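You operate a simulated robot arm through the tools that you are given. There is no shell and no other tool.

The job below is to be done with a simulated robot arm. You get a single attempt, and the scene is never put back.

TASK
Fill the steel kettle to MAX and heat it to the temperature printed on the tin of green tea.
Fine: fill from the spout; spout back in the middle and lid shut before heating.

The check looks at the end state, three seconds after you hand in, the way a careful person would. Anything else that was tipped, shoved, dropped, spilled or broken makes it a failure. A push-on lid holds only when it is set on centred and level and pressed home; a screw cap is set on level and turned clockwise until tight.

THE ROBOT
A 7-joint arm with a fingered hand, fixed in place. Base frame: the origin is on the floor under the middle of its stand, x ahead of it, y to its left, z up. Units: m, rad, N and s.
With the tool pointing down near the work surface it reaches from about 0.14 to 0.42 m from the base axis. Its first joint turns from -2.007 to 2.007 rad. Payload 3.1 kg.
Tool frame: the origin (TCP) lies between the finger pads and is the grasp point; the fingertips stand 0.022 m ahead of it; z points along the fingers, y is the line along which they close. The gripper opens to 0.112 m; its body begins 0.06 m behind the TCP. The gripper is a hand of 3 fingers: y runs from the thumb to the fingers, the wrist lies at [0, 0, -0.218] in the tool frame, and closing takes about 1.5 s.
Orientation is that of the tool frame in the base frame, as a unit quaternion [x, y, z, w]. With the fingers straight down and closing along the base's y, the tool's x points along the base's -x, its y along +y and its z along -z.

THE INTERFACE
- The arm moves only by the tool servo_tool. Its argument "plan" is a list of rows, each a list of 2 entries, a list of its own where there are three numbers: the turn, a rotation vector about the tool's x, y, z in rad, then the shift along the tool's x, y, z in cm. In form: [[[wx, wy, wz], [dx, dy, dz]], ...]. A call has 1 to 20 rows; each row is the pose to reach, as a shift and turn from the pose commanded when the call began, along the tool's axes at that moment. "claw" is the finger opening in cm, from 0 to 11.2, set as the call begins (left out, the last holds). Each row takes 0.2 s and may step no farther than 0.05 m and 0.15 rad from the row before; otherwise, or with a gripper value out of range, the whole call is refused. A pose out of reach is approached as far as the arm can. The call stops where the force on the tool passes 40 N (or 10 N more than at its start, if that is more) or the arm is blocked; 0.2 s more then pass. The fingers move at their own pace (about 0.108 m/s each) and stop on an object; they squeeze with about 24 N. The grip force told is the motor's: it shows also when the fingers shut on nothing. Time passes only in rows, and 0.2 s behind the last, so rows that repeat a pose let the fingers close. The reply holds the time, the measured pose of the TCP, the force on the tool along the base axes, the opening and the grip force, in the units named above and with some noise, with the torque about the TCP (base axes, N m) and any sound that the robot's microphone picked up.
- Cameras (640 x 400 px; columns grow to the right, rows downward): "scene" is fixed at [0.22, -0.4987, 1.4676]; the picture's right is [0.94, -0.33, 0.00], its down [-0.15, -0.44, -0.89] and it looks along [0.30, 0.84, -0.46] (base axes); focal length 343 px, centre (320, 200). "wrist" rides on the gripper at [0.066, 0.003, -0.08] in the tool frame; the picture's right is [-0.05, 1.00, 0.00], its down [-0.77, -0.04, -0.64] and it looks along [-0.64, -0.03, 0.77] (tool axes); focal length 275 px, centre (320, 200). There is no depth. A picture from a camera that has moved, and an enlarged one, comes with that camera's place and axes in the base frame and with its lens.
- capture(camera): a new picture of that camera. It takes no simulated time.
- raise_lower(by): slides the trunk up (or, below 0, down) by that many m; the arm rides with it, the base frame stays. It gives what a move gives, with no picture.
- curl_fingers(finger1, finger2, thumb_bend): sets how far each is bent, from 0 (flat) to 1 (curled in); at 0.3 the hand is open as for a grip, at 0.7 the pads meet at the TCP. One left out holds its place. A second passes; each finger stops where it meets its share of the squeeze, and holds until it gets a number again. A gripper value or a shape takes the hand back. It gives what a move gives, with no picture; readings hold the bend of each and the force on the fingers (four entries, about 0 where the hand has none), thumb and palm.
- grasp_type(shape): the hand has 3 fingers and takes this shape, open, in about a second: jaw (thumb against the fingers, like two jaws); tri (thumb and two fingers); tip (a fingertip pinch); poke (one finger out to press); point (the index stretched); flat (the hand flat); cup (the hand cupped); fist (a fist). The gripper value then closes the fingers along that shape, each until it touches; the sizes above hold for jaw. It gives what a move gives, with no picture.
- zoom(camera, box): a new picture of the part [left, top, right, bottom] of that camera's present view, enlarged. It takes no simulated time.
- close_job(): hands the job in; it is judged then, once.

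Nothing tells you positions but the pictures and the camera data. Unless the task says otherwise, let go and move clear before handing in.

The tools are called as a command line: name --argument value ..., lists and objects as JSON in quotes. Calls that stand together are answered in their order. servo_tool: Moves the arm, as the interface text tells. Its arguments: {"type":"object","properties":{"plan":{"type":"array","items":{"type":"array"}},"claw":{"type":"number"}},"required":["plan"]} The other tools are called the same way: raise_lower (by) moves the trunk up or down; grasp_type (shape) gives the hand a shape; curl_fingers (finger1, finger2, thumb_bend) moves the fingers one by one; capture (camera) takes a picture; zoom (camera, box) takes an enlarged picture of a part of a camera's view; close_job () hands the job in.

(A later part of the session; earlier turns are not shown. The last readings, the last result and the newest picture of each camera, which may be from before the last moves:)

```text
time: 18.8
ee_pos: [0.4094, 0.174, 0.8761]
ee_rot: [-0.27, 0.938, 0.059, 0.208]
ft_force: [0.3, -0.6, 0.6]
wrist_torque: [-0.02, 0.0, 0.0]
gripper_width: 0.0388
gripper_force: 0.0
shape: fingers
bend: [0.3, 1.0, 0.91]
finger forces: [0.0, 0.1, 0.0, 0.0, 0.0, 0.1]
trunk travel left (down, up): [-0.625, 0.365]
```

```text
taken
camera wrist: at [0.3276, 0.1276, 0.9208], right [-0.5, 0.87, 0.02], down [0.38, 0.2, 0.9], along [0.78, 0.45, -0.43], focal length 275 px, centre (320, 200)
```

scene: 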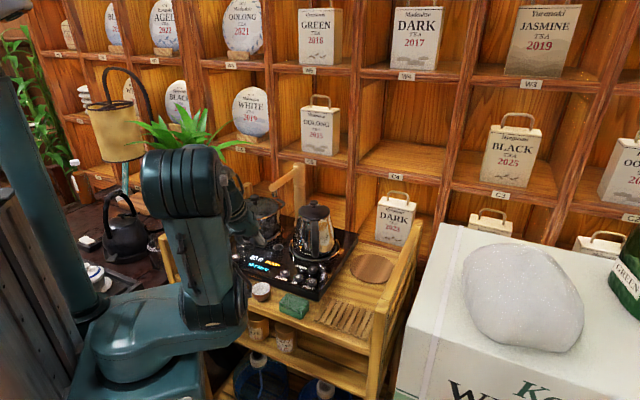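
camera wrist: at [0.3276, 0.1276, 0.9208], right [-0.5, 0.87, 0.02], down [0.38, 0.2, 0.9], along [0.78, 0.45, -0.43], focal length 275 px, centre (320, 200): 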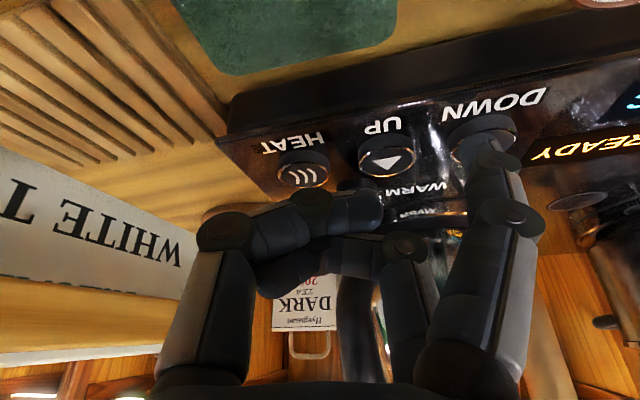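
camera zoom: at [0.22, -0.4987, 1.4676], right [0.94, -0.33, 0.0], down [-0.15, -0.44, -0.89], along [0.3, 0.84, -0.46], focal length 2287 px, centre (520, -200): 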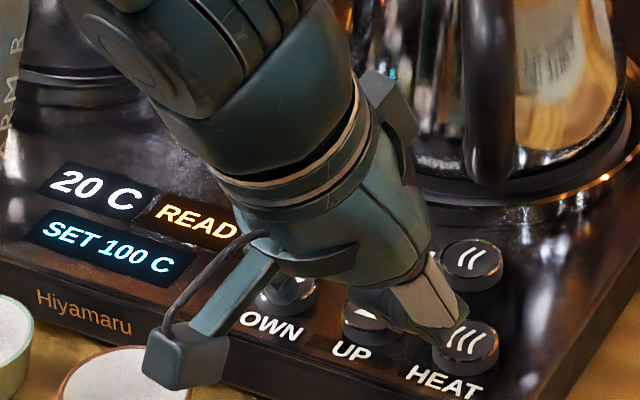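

servo_tool --plan '[[[0, 0, 0], [0.13, 0, 0.27]]]'

zoom --camera "scene" --box '[260, 230, 320, 290]'

zoom --camera "wrist" --box '[260, 80, 560, 280]'

```text
time: 19.2
ee_pos: [0.4093, 0.1752, 0.8733]
ee_rot: [-0.27, 0.939, 0.059, 0.207]
ft_force: [-0.7, -0.5, -0.1]
wrist_torque: [0.01, -0.02, -0.03]
gripper_width: 0.0386
gripper_force: 0.0
shape: fingers
bend: [0.3, 1.0, 0.91]
finger forces: [0.0, 0.0, 0.0, 0.0, 0.0, 0.0]
trunk travel left (down, up): [-0.625, 0.365]
```

```text
6.67 times, centred on (290, 260) of scene
camera zoom: at [0.22, -0.4987, 1.4676], right [0.94, -0.33, 0.0], down [-0.15, -0.44, -0.89], along [0.3, 0.84, -0.46], focal length 2287 px, centre (520, -200)
```

zoom: 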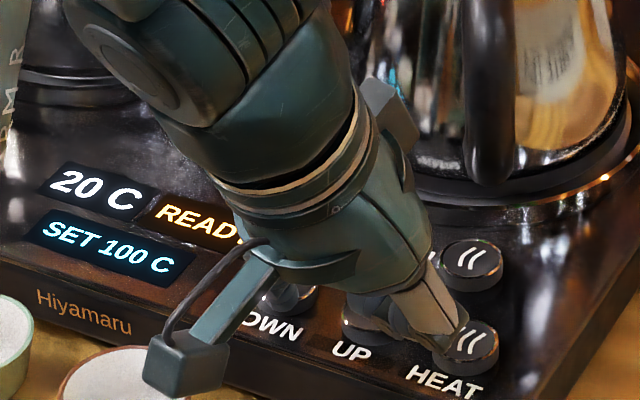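

```text
2.00 times, centred on (410, 180) of wrist
camera zoom: at [0.3274, 0.1274, 0.9176], right [-0.5, 0.87, 0.02], down [0.38, 0.2, 0.9], along [0.78, 0.45, -0.43], focal length 551 px, centre (140, 240)
```

zoom: 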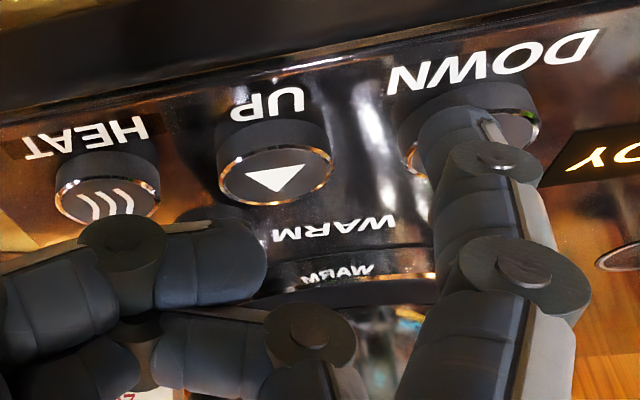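

servo_tool --plan '[[[0, 0, 0], [0.13, 0, 0.27]]]'

zoom --camera "scene" --box '[260, 230, 320, 290]'

zoom --camera "wrist" --box '[260, 80, 560, 280]'

```text
time: 19.6
ee_pos: [0.4109, 0.1741, 0.8701]
ee_rot: [-0.27, 0.938, 0.06, 0.208]
ft_force: [0.2, -0.6, 0.7]
wrist_torque: [0.04, 0.02, -0.04]
gripper_width: 0.0389
gripper_force: 0.6
shape: fingers
bend: [0.3, 1.0, 0.91]
finger forces: [0.8, 0.0, 0.0, 0.1, 0.0, 0.1]
trunk travel left (down, up): [-0.625, 0.365]
heard: click
```

```text
6.67 times, centred on (290, 260) of scene
camera zoom: at [0.22, -0.4987, 1.4676], right [0.94, -0.33, 0.0], down [-0.15, -0.44, -0.89], along [0.3, 0.84, -0.46], focal length 2287 px, centre (520, -200)
```

zoom: 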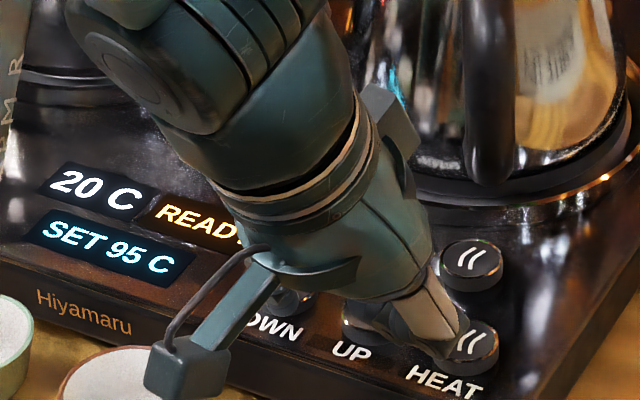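

```text
2.00 times, centred on (410, 180) of wrist
camera zoom: at [0.3276, 0.1273, 0.9148], right [-0.5, 0.87, 0.02], down [0.38, 0.2, 0.9], along [0.78, 0.45, -0.43], focal length 551 px, centre (140, 240)
```

zoom: 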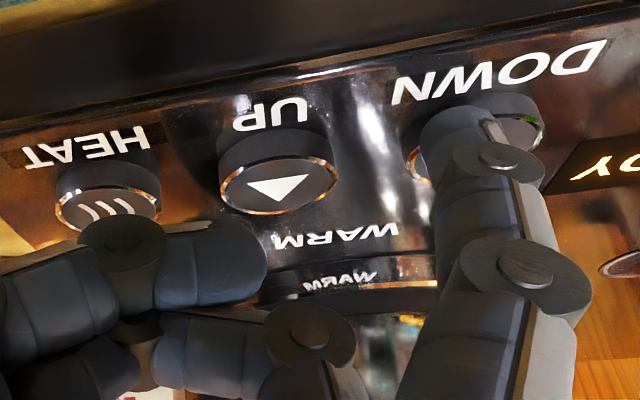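

Click heard and SET now reads 95 C, so each press is 5 degrees. I lift, then press once more.

servo_tool --plan '[[[0, 0, 0], [-0.25, 0, -0.54]], [[0, 0, 0], [-0.34, 0, -0.72]]]'

servo_tool --plan '[[[0, 0, 0], [0.17, 0, 0.36]], [[0, 0, 0], [0.34, 0, 0.72]]]'

zoom --camera "scene" --box '[260, 230, 320, 290]'

```text
time: 20.2
ee_pos: [0.4102, 0.1744, 0.8783]
ee_rot: [-0.269, 0.938, 0.059, 0.209]
ft_force: [0.1, -1.1, 0.8]
wrist_torque: [0.03, -0.04, 0.02]
gripper_width: 0.0388
gripper_force: 0.0
shape: fingers
bend: [0.3, 1.0, 0.91]
finger forces: [0.1, 0.0, 0.1, 0.0, 0.1, 0.0]
trunk travel left (down, up): [-0.625, 0.365]
```

```text
time: 20.8
ee_pos: [0.4098, 0.1742, 0.8703]
ee_rot: [-0.27, 0.938, 0.06, 0.208]
ft_force: [0.5, -0.7, 1.2]
wrist_torque: [0.05, 0.02, 0.03]
gripper_width: 0.0391
gripper_force: 0.4
shape: fingers
bend: [0.3, 1.0, 0.91]
finger forces: [0.7, 0.0, 0.0, 0.0, 0.1, 0.0]
trunk travel left (down, up): [-0.625, 0.365]
heard: click
```

```text
6.67 times, centred on (290, 260) of scene
camera zoom: at [0.22, -0.4987, 1.4676], right [0.94, -0.33, 0.0], down [-0.15, -0.44, -0.89], along [0.3, 0.84, -0.46], focal length 2287 px, centre (520, -200)
```

zoom: 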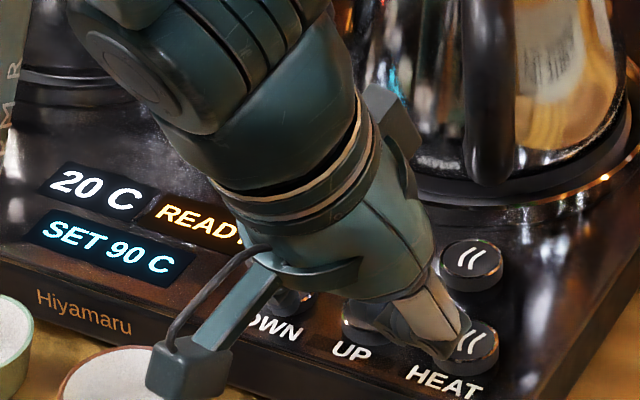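

SET is now 90 C. I lift the finger away and back off to look at the kettle lid from closer.

servo_tool --plan '[[[0, 0, 0], [-1.7, 0, -3.6]], [[0, 0, 0], [-3.4, 0, -7.2]], [[0, 0, 0], [-4.2, 0, -12.0]], [[0, 0, 0], [-4.2, 0, -16.5]], [[0, 0, 0], [-4.2, 0, -21.0]]]'

grasp_type --shape "jaw"

capture --camera "wrist"

capture --camera "scene"

```text
time: 22.0
ee_pos: [0.3654, 0.1468, 1.0801]
ee_rot: [-0.269, 0.938, 0.06, 0.208]
ft_force: [-0.5, 0.5, 0.9]
wrist_torque: [0.02, 0.02, -0.02]
gripper_width: 0.0391
gripper_force: 0.1
shape: fingers
bend: [0.3, 1.0, 0.91]
finger forces: [0.1, 0.0, 0.0, 0.1, 0.0, 0.1]
trunk travel left (down, up): [-0.625, 0.365]
```

```text
time: 22.9
ee_pos: [0.3671, 0.1464, 1.0783]
ee_rot: [-0.269, 0.939, 0.059, 0.207]
ft_force: [0.2, 0.6, 0.1]
wrist_torque: [0.02, 0.03, 0.01]
gripper_width: 0.112
gripper_force: 0.0
shape: jaw
bend: [0.3, 0.3, 0.3]
finger forces: [0.1, 0.0, 0.0, 0.0, 0.0, 0.0]
trunk travel left (down, up): [-0.625, 0.365]
```

```text
taken
camera wrist: at [0.2856, 0.1007, 1.1225], right [-0.5, 0.87, 0.02], down [0.38, 0.2, 0.9], along [0.78, 0.45, -0.43], focal length 275 px, centre (320, 200)
```

wrist: 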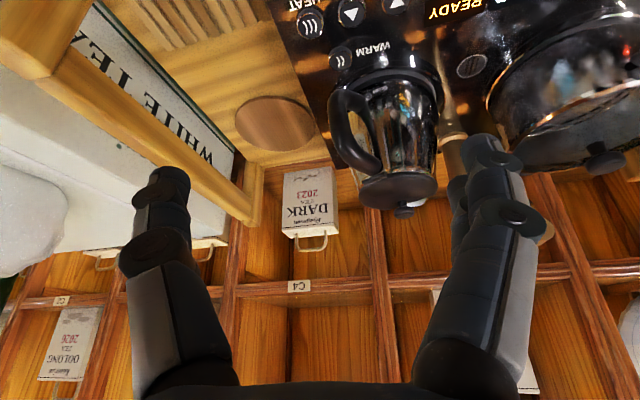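

```text
taken
```

scene: 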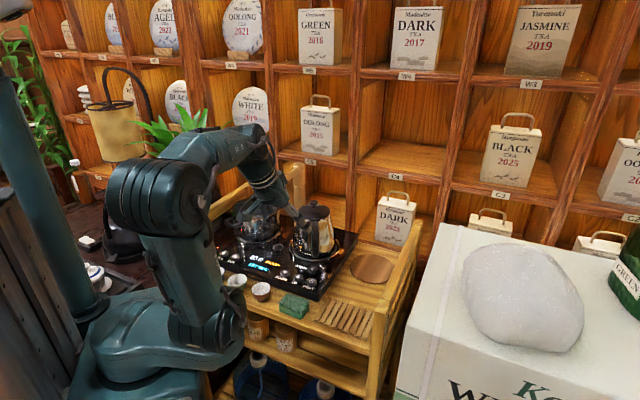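

zoom --camera "wrist" --box '[310, 40, 470, 240]'

zoom --camera "scene" --box '[260, 170, 360, 270]'

```text
2.00 times, centred on (390, 140) of wrist
camera zoom: at [0.2856, 0.1007, 1.1225], right [-0.5, 0.87, 0.02], down [0.38, 0.2, 0.9], along [0.78, 0.45, -0.43], focal length 551 px, centre (180, 320)
```

zoom: 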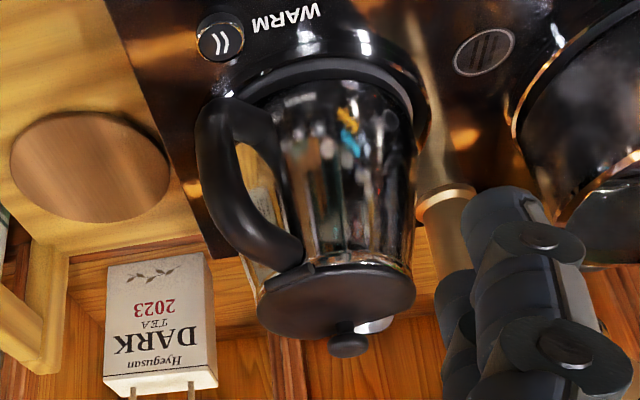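

```text
4.00 times, centred on (310, 220) of scene
camera zoom: at [0.22, -0.4987, 1.4676], right [0.94, -0.33, 0.0], down [-0.15, -0.44, -0.89], along [0.3, 0.84, -0.46], focal length 1372 px, centre (360, 120)
```

zoom: 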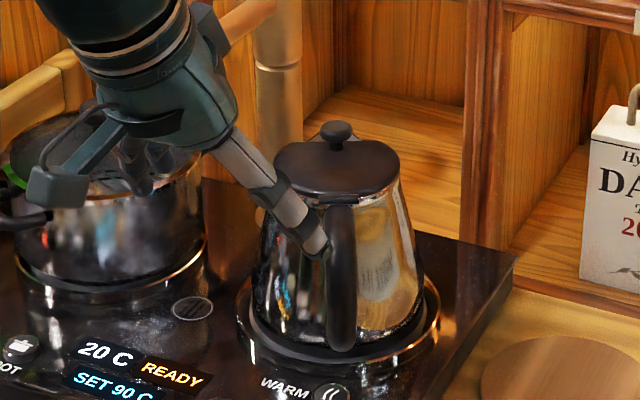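

Knob ≈ (0.499, 0.341, 0.994), hinge ≈ (0.475, 0.285, 0.972), handle side facing roughly −y. I narrow the jaw and yaw the hand to line up with the lid axis, moving toward it.

servo_tool --plan '[[[-0.0516, 0, -0.1107], [-1.68, 0.61, 0.78]], [[-0.1032, 0, -0.2214], [-3.36, 1.22, 1.57]], [[-0.1549, 0, -0.3322], [-5.04, 1.83, 2.35]], [[-0.2065, 0, -0.4429], [-6.72, 2.44, 3.14]]]' --claw 6

capture --camera "wrist"

capture --camera "scene"

```text
time: 23.9
ee_pos: [0.4175, 0.208, 1.0785]
ee_rot: [-0.49, 0.844, 0.109, 0.187]
ft_force: [0.7, 0.5, 0.4]
wrist_torque: [-0.02, 0.0, -0.03]
gripper_width: 0.0606
gripper_force: 0.1
shape: jaw
bend: [0.72, 0.72, 0.7]
finger forces: [0.0, 0.0, 0.0, 0.1, 0.0, 0.0]
trunk travel left (down, up): [-0.625, 0.365]
```

```text
taken
camera wrist: at [0.3671, 0.1284, 1.1229], right [-0.85, 0.53, 0.02], down [0.25, 0.36, 0.9], along [0.47, 0.77, -0.43], focal length 275 px, centre (320, 200)
```

wrist: 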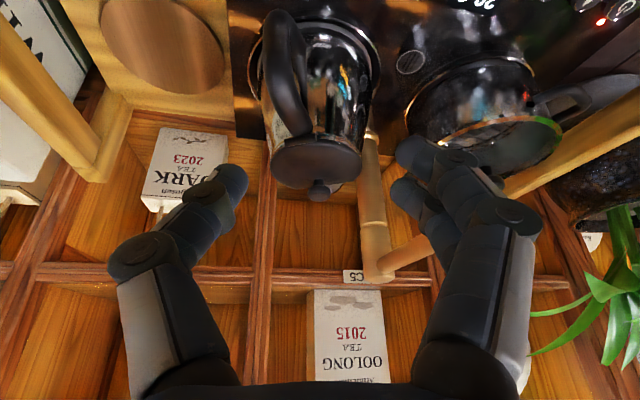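

```text
taken
```

scene: 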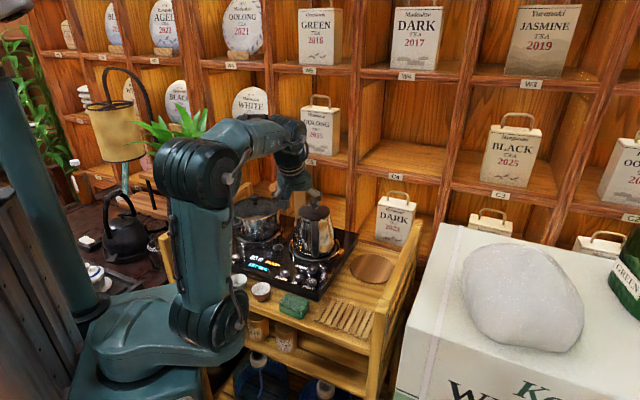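

servo_tool --plan '[[[-0.0369, 0, -0.079], [0, 0, 0]], [[-0.0738, 0, -0.158], [0, 0, 0]]]'

servo_tool --plan '[[[0, -0.109, 0], [-1.75, -0.78, 1.0]], [[0, -0.218, 0], [-3.5, -1.56, 2.4]], [[0, -0.327, 0], [-5.25, -2.33, 4.5]], [[0, -0.436, 0], [-6.98, -3.11, 6.69]]]'

capture --camera "wrist"

zoom --camera "scene" --box '[200, 120, 360, 270]'

```text
time: 24.5
ee_pos: [0.4164, 0.2064, 1.08]
ee_rot: [-0.561, 0.799, 0.124, 0.177]
ft_force: [0.1, 0.2, 0.7]
wrist_torque: [-0.01, 0.0, 0.0]
gripper_width: 0.061
gripper_force: 0.1
shape: jaw
bend: [0.72, 0.72, 0.7]
finger forces: [0.0, 0.0, 0.1, 0.1, 0.0, 0.0]
trunk travel left (down, up): [-0.625, 0.365]
```

```text
time: 25.5
ee_pos: [0.4768, 0.2828, 1.0472]
ee_rot: [-0.521, 0.742, 0.242, 0.346]
ft_force: [0.0, -0.3, -0.4]
wrist_torque: [0.02, 0.03, -0.02]
gripper_width: 0.0605
gripper_force: 0.0
shape: jaw
bend: [0.72, 0.72, 0.7]
finger forces: [0.1, 0.0, 0.0, 0.0, 0.0, 0.0]
trunk travel left (down, up): [-0.625, 0.365]
```

```text
taken
camera wrist: at [0.4379, 0.1867, 1.0474], right [-0.93, 0.37, 0.04], down [0.04, 0.0, 1.0], along [0.37, 0.93, -0.01], focal length 275 px, centre (320, 200)
```

wrist: 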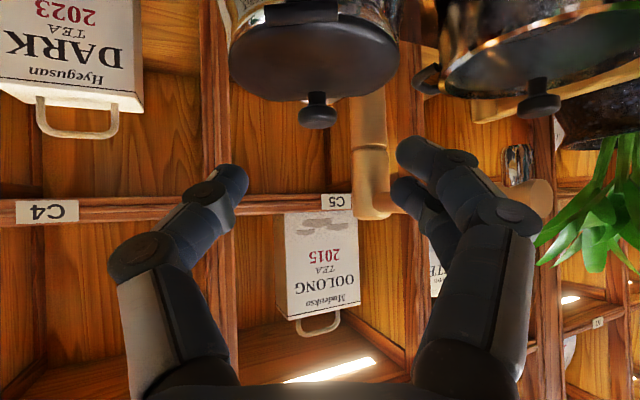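

```text
2.67 times, centred on (280, 195) of scene
camera zoom: at [0.22, -0.4987, 1.4676], right [0.94, -0.33, 0.0], down [-0.15, -0.44, -0.89], along [0.3, 0.84, -0.46], focal length 915 px, centre (427, 213)
```

zoom: 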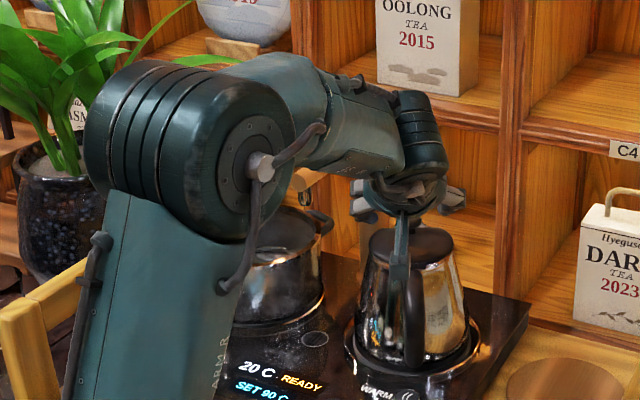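

The hand is aligned; the knob cap is about 8 cm ahead along the fingers. I advance so the fingertips straddle the knob.

servo_tool --plan '[[[0, 0, 0], [-0.1, -0.05, 3.0]], [[0, 0, 0], [-0.2, -0.1, 5.0]], [[0, 0, 0], [-0.2, -0.1, 6.5]]]'

capture --camera "wrist"

zoom --camera "scene" --box '[260, 160, 360, 260]'

```text
time: 26.3
ee_pos: [0.4958, 0.3314, 1.0074]
ee_rot: [-0.521, 0.742, 0.243, 0.345]
ft_force: [-0.3, 1.3, 0.1]
wrist_torque: [0.0, -0.01, -0.03]
gripper_width: 0.0607
gripper_force: 0.1
shape: jaw
bend: [0.72, 0.72, 0.7]
finger forces: [0.0, 0.1, 0.0, 0.1, 0.1, 0.0]
trunk travel left (down, up): [-0.625, 0.365]
```

```text
taken
camera wrist: at [0.4568, 0.235, 1.0075], right [-0.93, 0.37, 0.04], down [0.04, 0.0, 1.0], along [0.37, 0.93, -0.01], focal length 275 px, centre (320, 200)
```

wrist: 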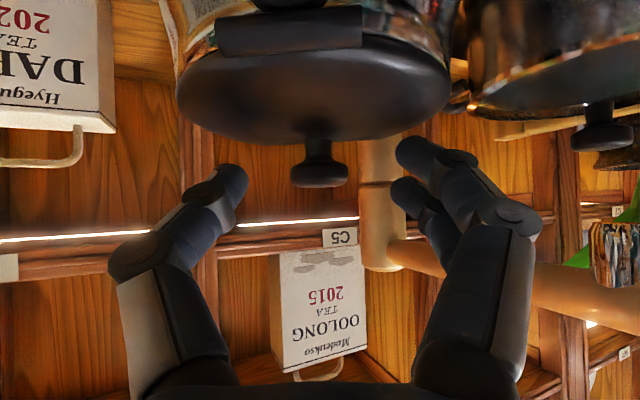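

```text
4.00 times, centred on (310, 210) of scene
camera zoom: at [0.22, -0.4987, 1.4676], right [0.94, -0.33, 0.0], down [-0.15, -0.44, -0.89], along [0.3, 0.84, -0.46], focal length 1372 px, centre (360, 160)
```

zoom: 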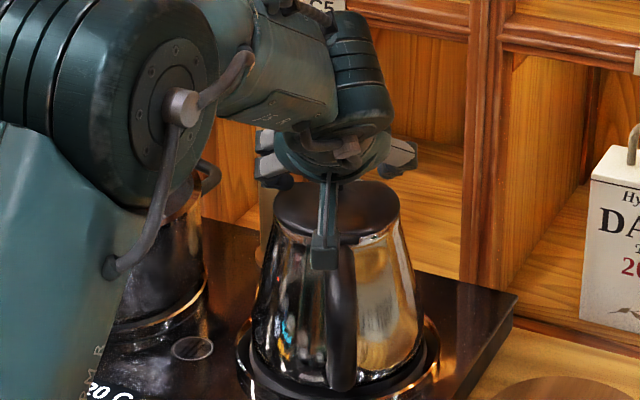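

Knob is centred between thumb and fingers. I close the grip.

servo_tool --plan '[[[0, 0, 0], [0, 0, 0]], [[0, 0, 0], [0, 0, 0]], [[0, 0, 0], [0, 0, 0]], [[0, 0, 0], [0, 0, 0]], [[0, 0, 0], [0, 0, 0]], [[0, 0, 0], [0, 0, 0]]]' --claw 0

capture --camera "wrist"

```text
time: 27.7
ee_pos: [0.4969, 0.3319, 1.0082]
ee_rot: [-0.52, 0.743, 0.242, 0.346]
ft_force: [4.2, 5.8, 6.7]
wrist_torque: [0.17, -0.09, 0.01]
gripper_width: 0.0116
gripper_force: 24.0
shape: jaw
bend: [0.71, 0.72, 0.7]
finger forces: [14.3, 20.8, 0.0, 0.1, 21.5, 0.1]
trunk travel left (down, up): [-0.625, 0.365]
```

```text
taken
camera wrist: at [0.4569, 0.2351, 1.0082], right [-0.93, 0.37, 0.04], down [0.04, 0.0, 1.0], along [0.37, 0.93, -0.01], focal length 275 px, centre (320, 200)
```

wrist: 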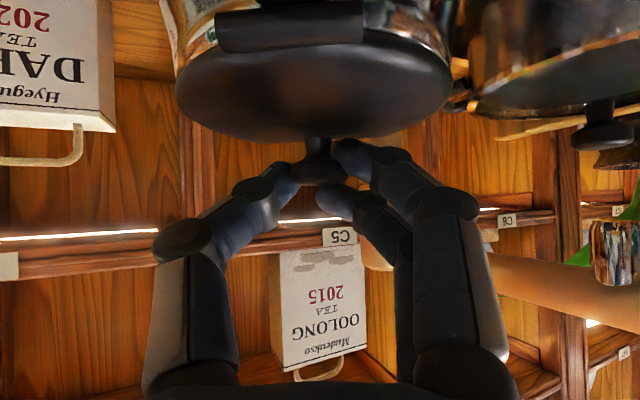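

The knob is held firmly. I start lifting along the lid's hinge arc to about 30° and check.

servo_tool --plan '[[[0, -0.0175, 0], [-0.2, 0, -0.51]], [[0, -0.0349, 0], [-0.37, 0, -1.03]], [[0, -0.0524, 0], [-0.46, 0, -1.56]], [[0, -0.0698, 0], [-0.53, 0, -2.1]], [[0, -0.0873, 0], [-0.53, 0, -2.64]], [[0, -0.1047, 0], [-0.51, 0, -3.19]]]'

capture --camera "wrist"

zoom --camera "scene" --box '[260, 160, 360, 260]'

```text
time: 29.1
ee_pos: [0.4894, 0.3113, 1.0319]
ee_rot: [-0.508, 0.723, 0.27, 0.383]
ft_force: [2.4, 2.8, -0.7]
wrist_torque: [0.22, -0.26, 0.04]
gripper_width: 0.0105
gripper_force: 23.8
shape: jaw
bend: [0.68, 0.73, 0.7]
finger forces: [21.6, 30.5, 0.0, 0.0, 18.2, 0.0]
trunk travel left (down, up): [-0.625, 0.365]
```

```text
taken
camera wrist: at [0.4497, 0.215, 1.0208], right [-0.93, 0.36, 0.04], down [0.0, -0.1, 0.99], along [0.37, 0.93, 0.09], focal length 275 px, centre (320, 200)
```

wrist: 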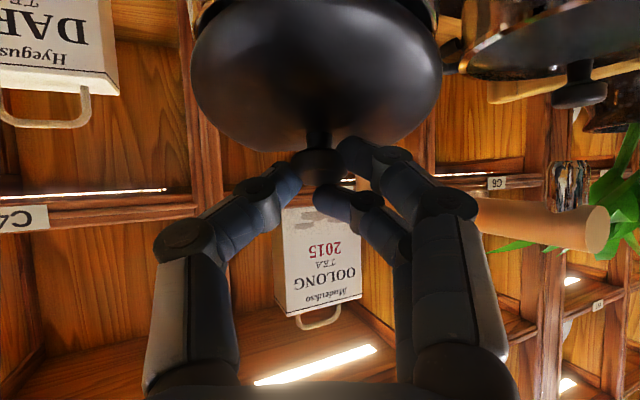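

```text
4.00 times, centred on (310, 210) of scene
camera zoom: at [0.22, -0.4987, 1.4676], right [0.94, -0.33, 0.0], down [-0.15, -0.44, -0.89], along [0.3, 0.84, -0.46], focal length 1372 px, centre (360, 160)
```

zoom: 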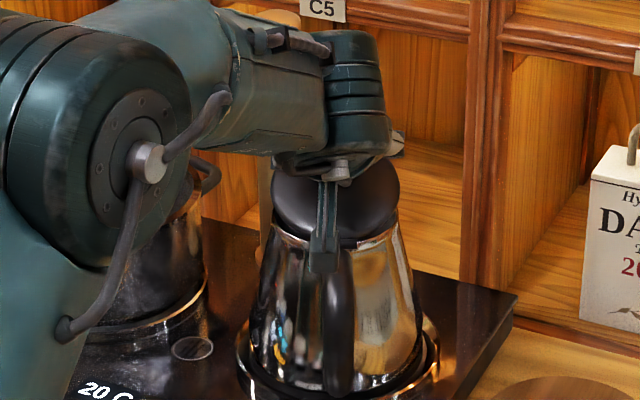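

Lid follows with low force. I continue the arc to about 70°.

servo_tool --plan '[[[0, -0.0175, 0], [0.04, 0, -0.55]], [[0, -0.0349, 0], [0.09, 0, -1.11]], [[0, -0.0524, 0], [0.22, 0, -1.65]], [[0, -0.0698, 0], [0.37, 0, -2.18]], [[0, -0.0873, 0], [0.6, 0, -2.7]], [[0, -0.1047, 0], [0.85, 0, -3.2]], [[0, -0.1222, 0], [1.16, 0, -3.67]], [[0, -0.1396, 0], [1.5, 0, -4.12]]]'

capture --camera "wrist"

zoom --camera "scene" --box '[260, 160, 360, 260]'

```text
time: 30.9
ee_pos: [0.4731, 0.27, 1.042]
ee_rot: [-0.487, 0.695, 0.304, 0.433]
ft_force: [0.4, -0.1, -0.4]
wrist_torque: [0.01, 0.02, -0.03]
gripper_width: 0.0051
gripper_force: 24.5
shape: jaw
bend: [0.74, 0.74, 0.74]
finger forces: [0.1, 0.1, 0.0, 0.1, 0.0, 0.0]
trunk travel left (down, up): [-0.625, 0.365]
```

```text
taken
camera wrist: at [0.435, 0.1766, 1.0169], right [-0.93, 0.36, 0.04], down [-0.04, -0.23, 0.97], along [0.36, 0.9, 0.23], focal length 275 px, centre (320, 200)
```

wrist: 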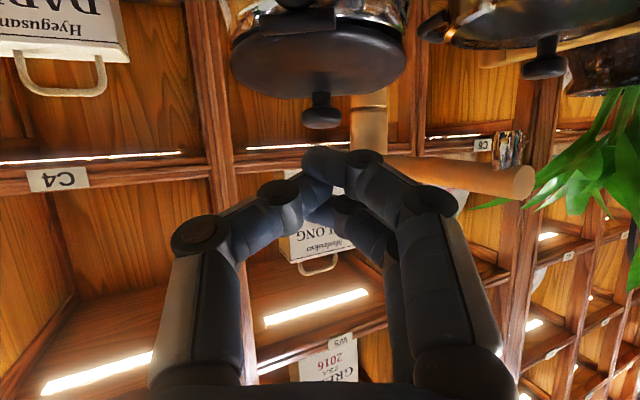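

```text
4.00 times, centred on (310, 210) of scene
camera zoom: at [0.22, -0.4987, 1.4676], right [0.94, -0.33, 0.0], down [-0.15, -0.44, -0.89], along [0.3, 0.84, -0.46], focal length 1372 px, centre (360, 160)
```

zoom: 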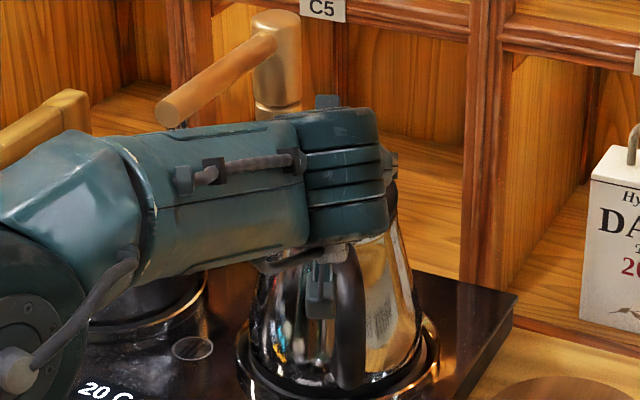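

The knob slipped out around half-way and the lid fell shut again; the kettle itself didn't move. The relative rotation in the grip was too big, so I'll test whether the arm can come over the knob with a steeper, more vertical tool and follow the rotation better.

servo_tool --plan '[[[0, 0, 0], [-2.4, 0, -1.2]], [[0, 0.11, 0], [-4.8, 0, -2.4]], [[0, 0.22, 0], [-7.2, 0, -3.5]], [[0, 0.35, 0], [-7.2, 0, -3.5]], [[0, 0.48, 0], [-7.2, 0, -3.5]], [[0, 0.62, 0], [-7.2, 0, -3.5]], [[0, 0.768, 0], [-7.2, 0, -3.5]]]' --claw 6

capture --camera "wrist"

capture --camera "scene"

```text
time: 32.5
ee_pos: [0.4748, 0.2716, 1.1226]
ee_rot: [-0.566, 0.807, 0.098, 0.139]
ft_force: [0.6, -0.3, 0.5]
wrist_torque: [0.0, -0.03, 0.0]
gripper_width: 0.0594
gripper_force: 0.0
shape: jaw
bend: [0.72, 0.72, 0.7]
finger forces: [0.0, 0.0, 0.0, 0.0, 0.0, 0.1]
trunk travel left (down, up): [-0.625, 0.365]
```

```text
taken
camera wrist: at [0.4404, 0.1895, 1.1743], right [-0.92, 0.38, 0.02], down [0.21, 0.47, 0.86], along [0.32, 0.8, -0.51], focal length 275 px, centre (320, 200)
```

wrist: 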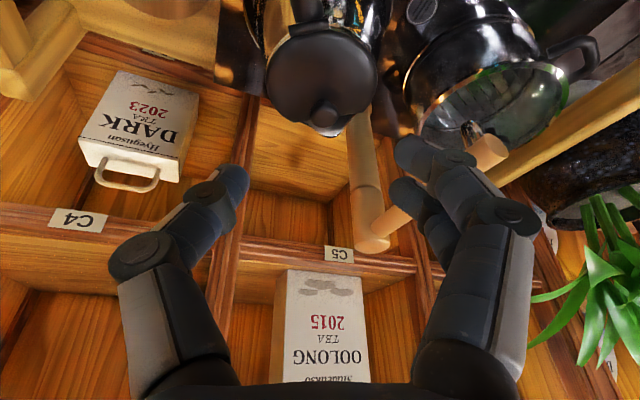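

```text
taken
```

scene: 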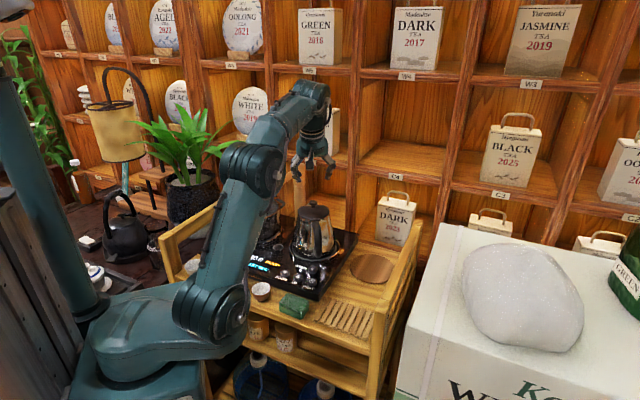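

The arm reaches a 20° pitch here. I bring the open hand to just above the knob, with narrower opening.

servo_tool --plan '[[[0, 0, 0], [-1.0, 0.04, 2.5]], [[0, 0, 0], [-2.0, 0.08, 5.0]], [[0, 0, 0], [-3.02, 0.13, 7.5]], [[0, 0, 0], [-3.02, 0.13, 8.8]]]' --claw 4.8

capture --camera "wrist"

zoom --camera "scene" --box '[240, 140, 360, 260]'

```text
time: 33.5
ee_pos: [0.4933, 0.3264, 1.049]
ee_rot: [-0.566, 0.806, 0.1, 0.142]
ft_force: [-0.6, -0.2, -0.5]
wrist_torque: [-0.03, 0.0, 0.01]
gripper_width: 0.0487
gripper_force: 0.1
shape: jaw
bend: [0.73, 0.73, 0.7]
finger forces: [0.0, 0.1, 0.1, 0.0, 0.1, 0.0]
trunk travel left (down, up): [-0.625, 0.365]
```

```text
taken
camera wrist: at [0.4585, 0.2433, 1.1019], right [-0.92, 0.38, 0.02], down [0.21, 0.46, 0.86], along [0.32, 0.8, -0.51], focal length 275 px, centre (320, 200)
```

wrist: 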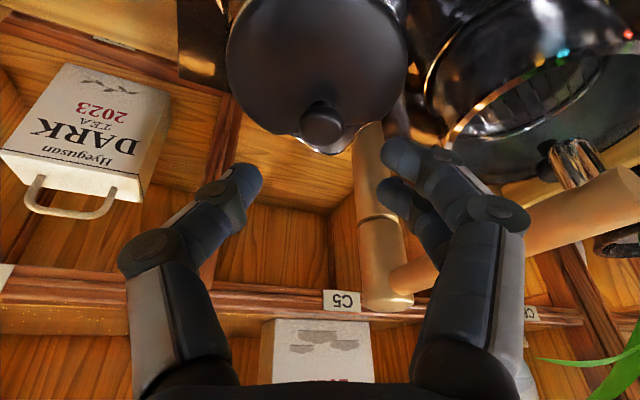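

```text
3.33 times, centred on (300, 200) of scene
camera zoom: at [0.22, -0.4987, 1.4676], right [0.94, -0.33, 0.0], down [-0.15, -0.44, -0.89], along [0.3, 0.84, -0.46], focal length 1144 px, centre (387, 200)
```

zoom: 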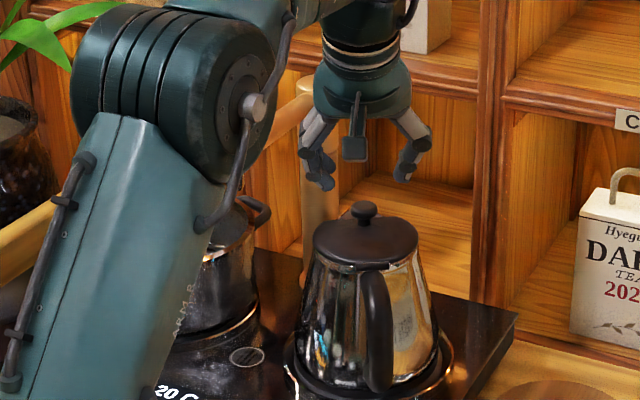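

servo_tool --plan '[[[0, 0, 0], [0.35, 0.1, 1.2]], [[0, 0, 0], [0.6, 0.2, 2.5]]]'

capture --camera "wrist"

zoom --camera "scene" --box '[270, 160, 350, 240]'

```text
time: 34.1
ee_pos: [0.492, 0.3311, 1.0251]
ee_rot: [-0.566, 0.806, 0.1, 0.142]
ft_force: [-0.3, 0.4, -0.5]
wrist_torque: [-0.03, 0.01, 0.01]
gripper_width: 0.0487
gripper_force: 0.1
shape: jaw
bend: [0.73, 0.73, 0.7]
finger forces: [0.0, 0.1, 0.1, 0.1, 0.0, 0.1]
trunk travel left (down, up): [-0.625, 0.365]
```

```text
taken
camera wrist: at [0.4576, 0.2469, 1.0761], right [-0.92, 0.38, 0.02], down [0.21, 0.47, 0.86], along [0.32, 0.8, -0.51], focal length 275 px, centre (320, 200)
```

wrist: 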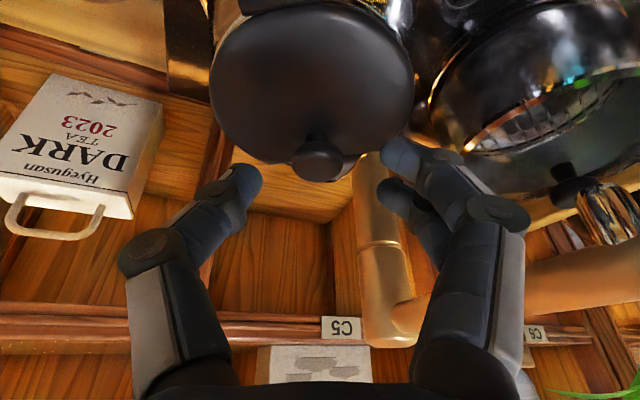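

```text
5.00 times, centred on (310, 200) of scene
camera zoom: at [0.22, -0.4987, 1.4676], right [0.94, -0.33, 0.0], down [-0.15, -0.44, -0.89], along [0.3, 0.84, -0.46], focal length 1715 px, centre (370, 200)
```

zoom: 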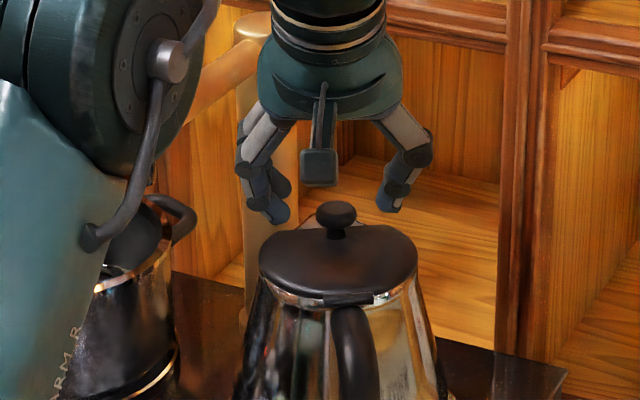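

Knob confirmed at (0.4945, 0.338, 0.997). I descend the rest and close on it.

servo_tool --plan '[[[0, 0, 0], [0.15, 0, 0.8]], [[0, 0, 0], [0.27, 0, 1.7]]]'

capture --camera "wrist"

zoom --camera "scene" --box '[270, 160, 350, 240]'

```text
time: 34.7
ee_pos: [0.4912, 0.3327, 1.007]
ee_rot: [-0.566, 0.806, 0.099, 0.142]
ft_force: [-0.4, -0.9, -0.5]
wrist_torque: [0.01, -0.01, 0.02]
gripper_width: 0.0487
gripper_force: 0.0
shape: jaw
bend: [0.73, 0.73, 0.7]
finger forces: [0.1, 0.0, 0.0, 0.0, 0.0, 0.0]
trunk travel left (down, up): [-0.625, 0.365]
```

```text
taken
camera wrist: at [0.4583, 0.25, 1.059], right [-0.92, 0.38, 0.02], down [0.21, 0.47, 0.86], along [0.32, 0.8, -0.51], focal length 275 px, centre (320, 200)
```

wrist: 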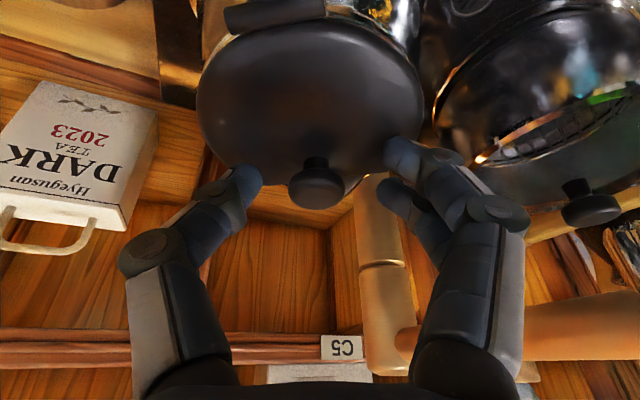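

```text
5.00 times, centred on (310, 200) of scene
camera zoom: at [0.22, -0.4987, 1.4676], right [0.94, -0.33, 0.0], down [-0.15, -0.44, -0.89], along [0.3, 0.84, -0.46], focal length 1715 px, centre (370, 200)
```

zoom: 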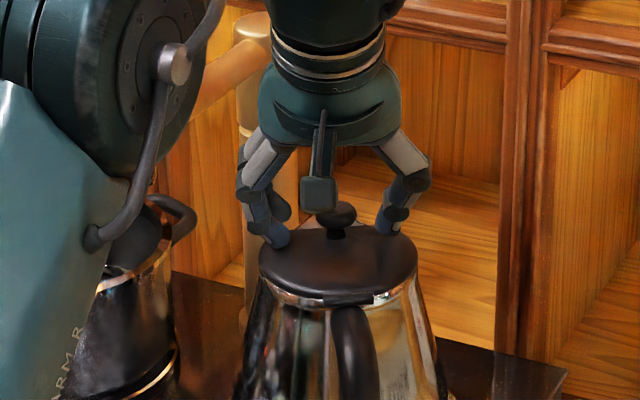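

servo_tool --plan '[[[0, 0, 0], [0, 0, 0]], [[0, 0, 0], [0, 0, 0]], [[0, 0, 0], [0, 0, 0]], [[0, 0, 0], [0, 0, 0]], [[0, 0, 0], [0, 0, 0]]]' --claw 0

capture --camera "wrist"

```text
time: 35.9
ee_pos: [0.4943, 0.3326, 1.0069]
ee_rot: [-0.565, 0.807, 0.1, 0.142]
ft_force: [1.8, -2.1, 0.7]
wrist_torque: [-0.11, -0.19, 0.03]
gripper_width: 0.0097
gripper_force: 23.7
shape: jaw
bend: [0.74, 0.71, 0.72]
finger forces: [7.4, 11.6, 0.0, 0.1, 27.8, 0.0]
trunk travel left (down, up): [-0.625, 0.365]
```

```text
taken
camera wrist: at [0.4589, 0.2494, 1.0592], right [-0.92, 0.38, 0.02], down [0.21, 0.46, 0.86], along [0.32, 0.8, -0.51], focal length 275 px, centre (320, 200)
```

wrist: 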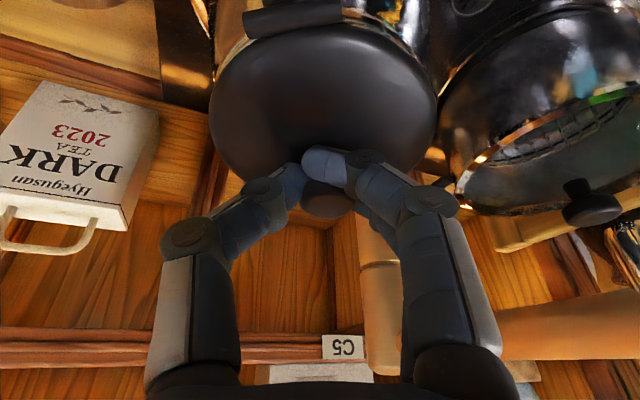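

The knob is now gripped between thumb and both fingers at a steep pitch. I lift along the arc again, this time turning the tool with the lid.

servo_tool --plan '[[[0, -0.0655, 0], [0.15, 0, -0.51]], [[0, -0.1309, 0], [0.32, 0, -1.01]], [[0, -0.1964, 0], [0.57, 0, -1.5]], [[0, -0.2618, 0], [0.84, 0, -1.97]], [[0, -0.3273, 0], [1.16, 0, -2.41]], [[0, -0.3927, 0], [1.5, 0, -2.81]], [[0, -0.4582, 0], [1.89, 0, -3.19]], [[0, -0.5236, 0], [2.31, 0, -3.53]]]'

capture --camera "wrist"

zoom --camera "scene" --box '[260, 150, 360, 250]'

```text
time: 37.7
ee_pos: [0.4811, 0.3025, 1.0324]
ee_rot: [-0.52, 0.742, 0.243, 0.346]
ft_force: [1.0, 0.1, 0.5]
wrist_torque: [0.16, 0.09, -0.11]
gripper_width: 0.0084
gripper_force: 23.9
shape: jaw
bend: [0.73, 0.72, 0.72]
finger forces: [7.7, 32.9, 0.1, 0.0, 25.4, 0.0]
trunk travel left (down, up): [-0.625, 0.365]
```

```text
taken
camera wrist: at [0.4424, 0.2041, 1.0325], right [-0.93, 0.37, 0.04], down [0.04, 0.0, 1.0], along [0.37, 0.93, -0.01], focal length 275 px, centre (320, 200)
```

wrist: 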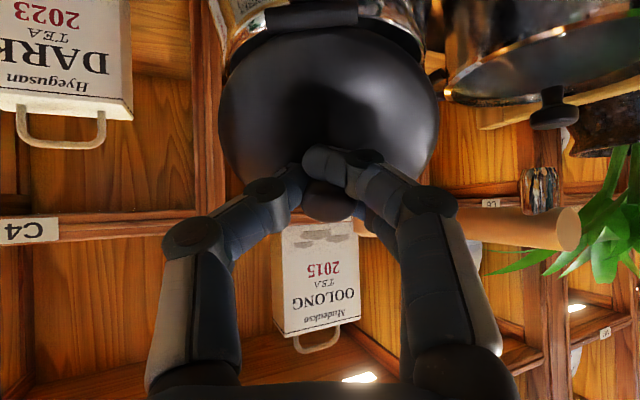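

```text
4.00 times, centred on (310, 200) of scene
camera zoom: at [0.22, -0.4987, 1.4676], right [0.94, -0.33, 0.0], down [-0.15, -0.44, -0.89], along [0.3, 0.84, -0.46], focal length 1372 px, centre (360, 200)
```

zoom: 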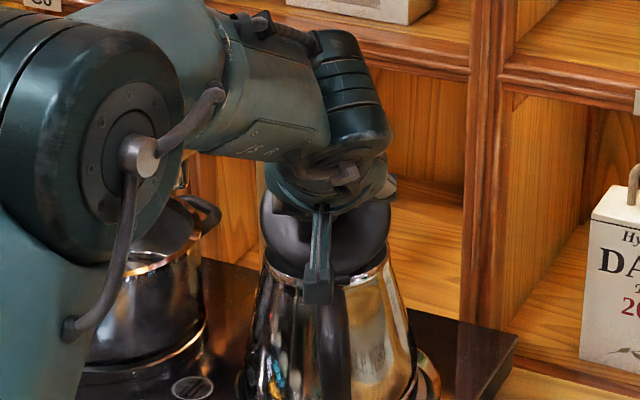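

The grip is holding with the lid about 40° up. I continue to about 70°.

servo_tool --plan '[[[0, -0.0655, 0], [0.23, 0, -0.49]], [[0, -0.1309, 0], [0.5, 0, -0.97]], [[0, -0.1964, 0], [0.82, 0, -1.41]], [[0, -0.2618, 0], [1.17, 0, -1.83]], [[0, -0.3273, 0], [1.57, 0, -2.21]], [[0, -0.3927, 0], [1.99, 0, -2.57]]]'

capture --camera "wrist"

zoom --camera "scene" --box '[260, 150, 360, 250]'

```text
time: 39.1
ee_pos: [0.5003, 0.2484, 1.0371]
ee_rot: [-0.466, 0.66, 0.342, 0.48]
ft_force: [-1.6, 2.8, -6.0]
wrist_torque: [0.26, 0.18, 0.18]
gripper_width: 0.0071
gripper_force: 23.7
shape: jaw
bend: [0.74, 0.72, 0.72]
finger forces: [8.7, 51.3, 0.0, 0.0, 24.3, 0.1]
out of reach, approached as far as the arm can: row 5, 6
trunk travel left (down, up): [-0.625, 0.365]
```

```text
taken
camera wrist: at [0.4651, 0.1578, 0.9974], right [-0.94, 0.35, 0.05], down [-0.09, -0.36, 0.93], along [0.34, 0.86, 0.37], focal length 275 px, centre (320, 200)
```

wrist: 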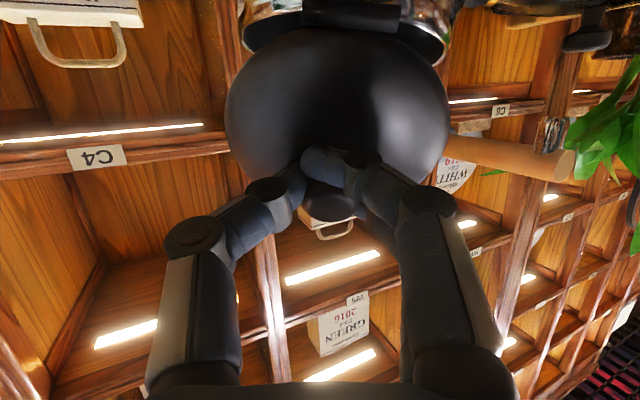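

```text
4.00 times, centred on (310, 200) of scene
camera zoom: at [0.22, -0.4987, 1.4676], right [0.94, -0.33, 0.0], down [-0.15, -0.44, -0.89], along [0.3, 0.84, -0.46], focal length 1372 px, centre (360, 200)
```

zoom: 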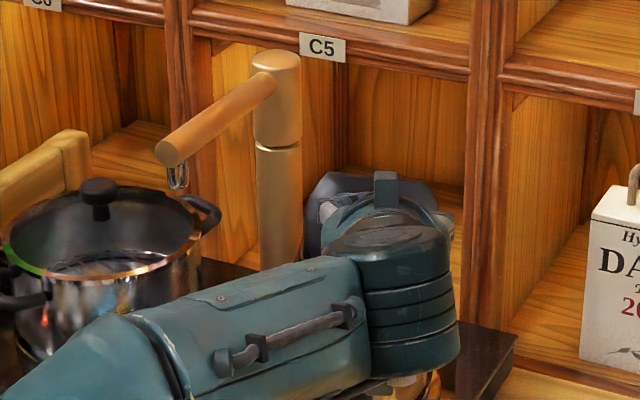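

The arm ran into a reach limit and the hand ended up shifted sideways. I look at the full scene before doing anything else.

capture --camera "scene"

zoom --camera "scene" --box '[220, 170, 400, 310]'

zoom --camera "wrist" --box '[200, 0, 480, 180]'

```text
taken
```

scene: 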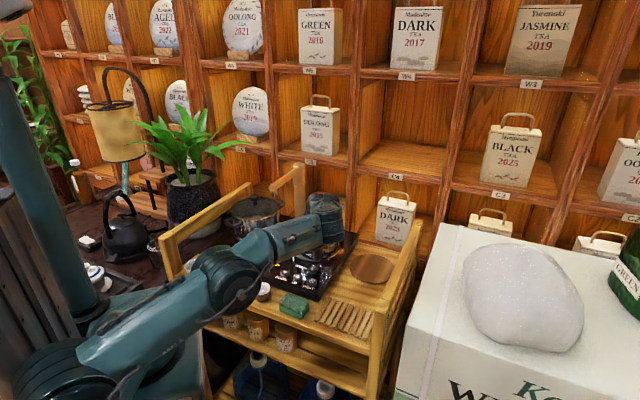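

```text
2.86 times, centred on (310, 240) of scene
camera zoom: at [0.22, -0.4987, 1.4676], right [0.94, -0.33, 0.0], down [-0.15, -0.44, -0.89], along [0.3, 0.84, -0.46], focal length 980 px, centre (349, 86)
```

zoom: 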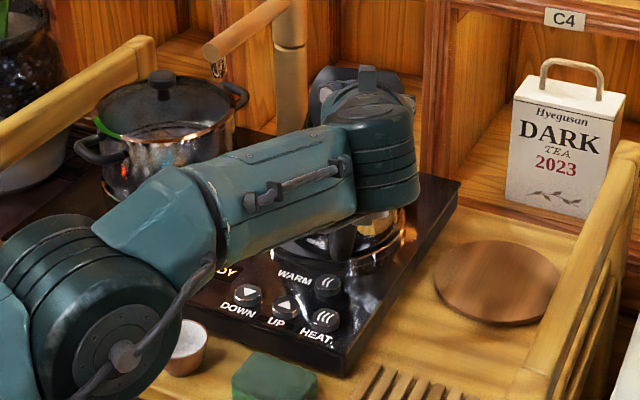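

```text
2.22 times, centred on (340, 90) of wrist
camera zoom: at [0.4651, 0.1578, 0.9974], right [-0.94, 0.35, 0.05], down [-0.09, -0.36, 0.93], along [0.34, 0.86, 0.37], focal length 612 px, centre (276, 444)
```

zoom: 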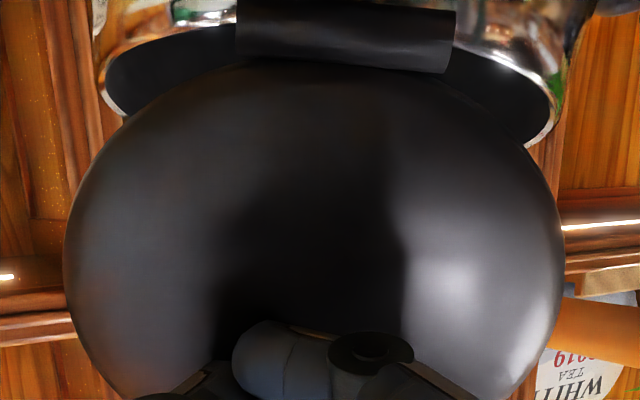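

zoom --camera "scene" --box '[290, 190, 350, 270]'

zoom --camera "scene" --box '[150, 220, 300, 340]'

```text
5.00 times, centred on (320, 230) of scene
camera zoom: at [0.22, -0.4987, 1.4676], right [0.94, -0.33, 0.0], down [-0.15, -0.44, -0.89], along [0.3, 0.84, -0.46], focal length 1715 px, centre (320, 50)
```

zoom: 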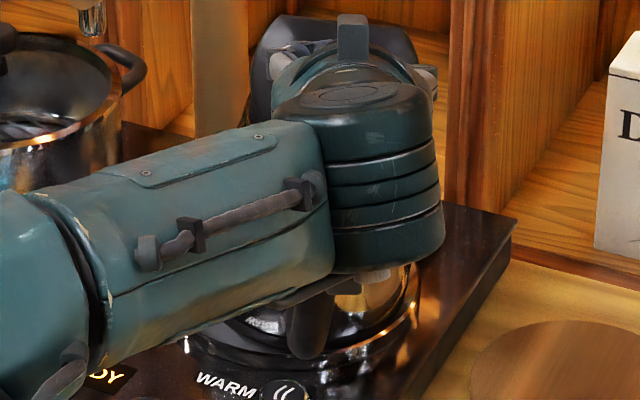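

```text
3.33 times, centred on (225, 280) of scene
camera zoom: at [0.22, -0.4987, 1.4676], right [0.94, -0.33, 0.0], down [-0.15, -0.44, -0.89], along [0.3, 0.84, -0.46], focal length 1144 px, centre (637, -67)
```

zoom: 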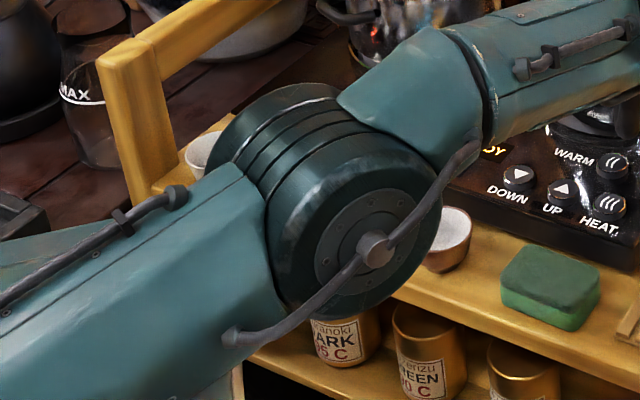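

The lid is still held about 65° open but the sideways drift tugged the kettle a little. I reverse along the arc to the last reachable poses to bring everything back where it was.

servo_tool --plan '[[[0, 0.131, 0], [-0.47, 0, 0.99]], [[0, 0.131, 0], [-0.47, 0, 0.99]], [[0, 0.131, 0], [-0.47, 0, 0.99]]]'

capture --camera "scene"

capture --camera "wrist"

```text
time: 39.9
ee_pos: [0.5083, 0.2578, 1.0401]
ee_rot: [-0.485, 0.691, 0.308, 0.438]
ft_force: [-1.9, 4.8, -6.0]
wrist_torque: [0.34, 0.24, 0.06]
gripper_width: 0.0071
gripper_force: 24.6
shape: jaw
bend: [0.73, 0.72, 0.72]
finger forces: [10.4, 52.5, 0.0, 0.0, 23.6, 0.0]
trunk travel left (down, up): [-0.625, 0.365]
```

```text
taken
```

scene: 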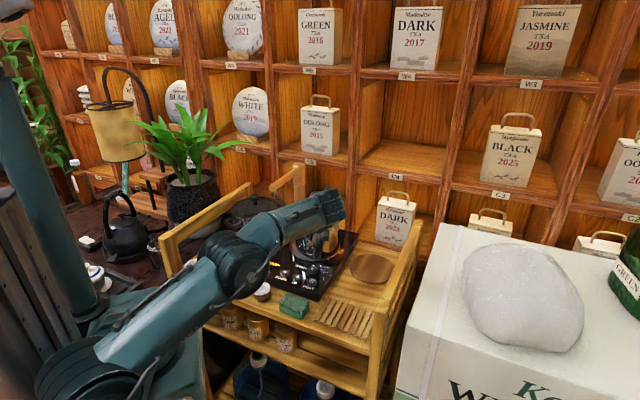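

```text
taken
camera wrist: at [0.4694, 0.1644, 1.0126], right [-0.93, 0.36, 0.04], down [-0.05, -0.25, 0.97], along [0.36, 0.9, 0.25], focal length 275 px, centre (320, 200)
```

wrist: 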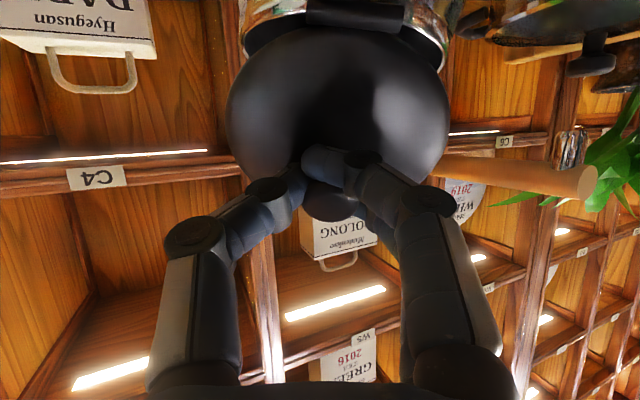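

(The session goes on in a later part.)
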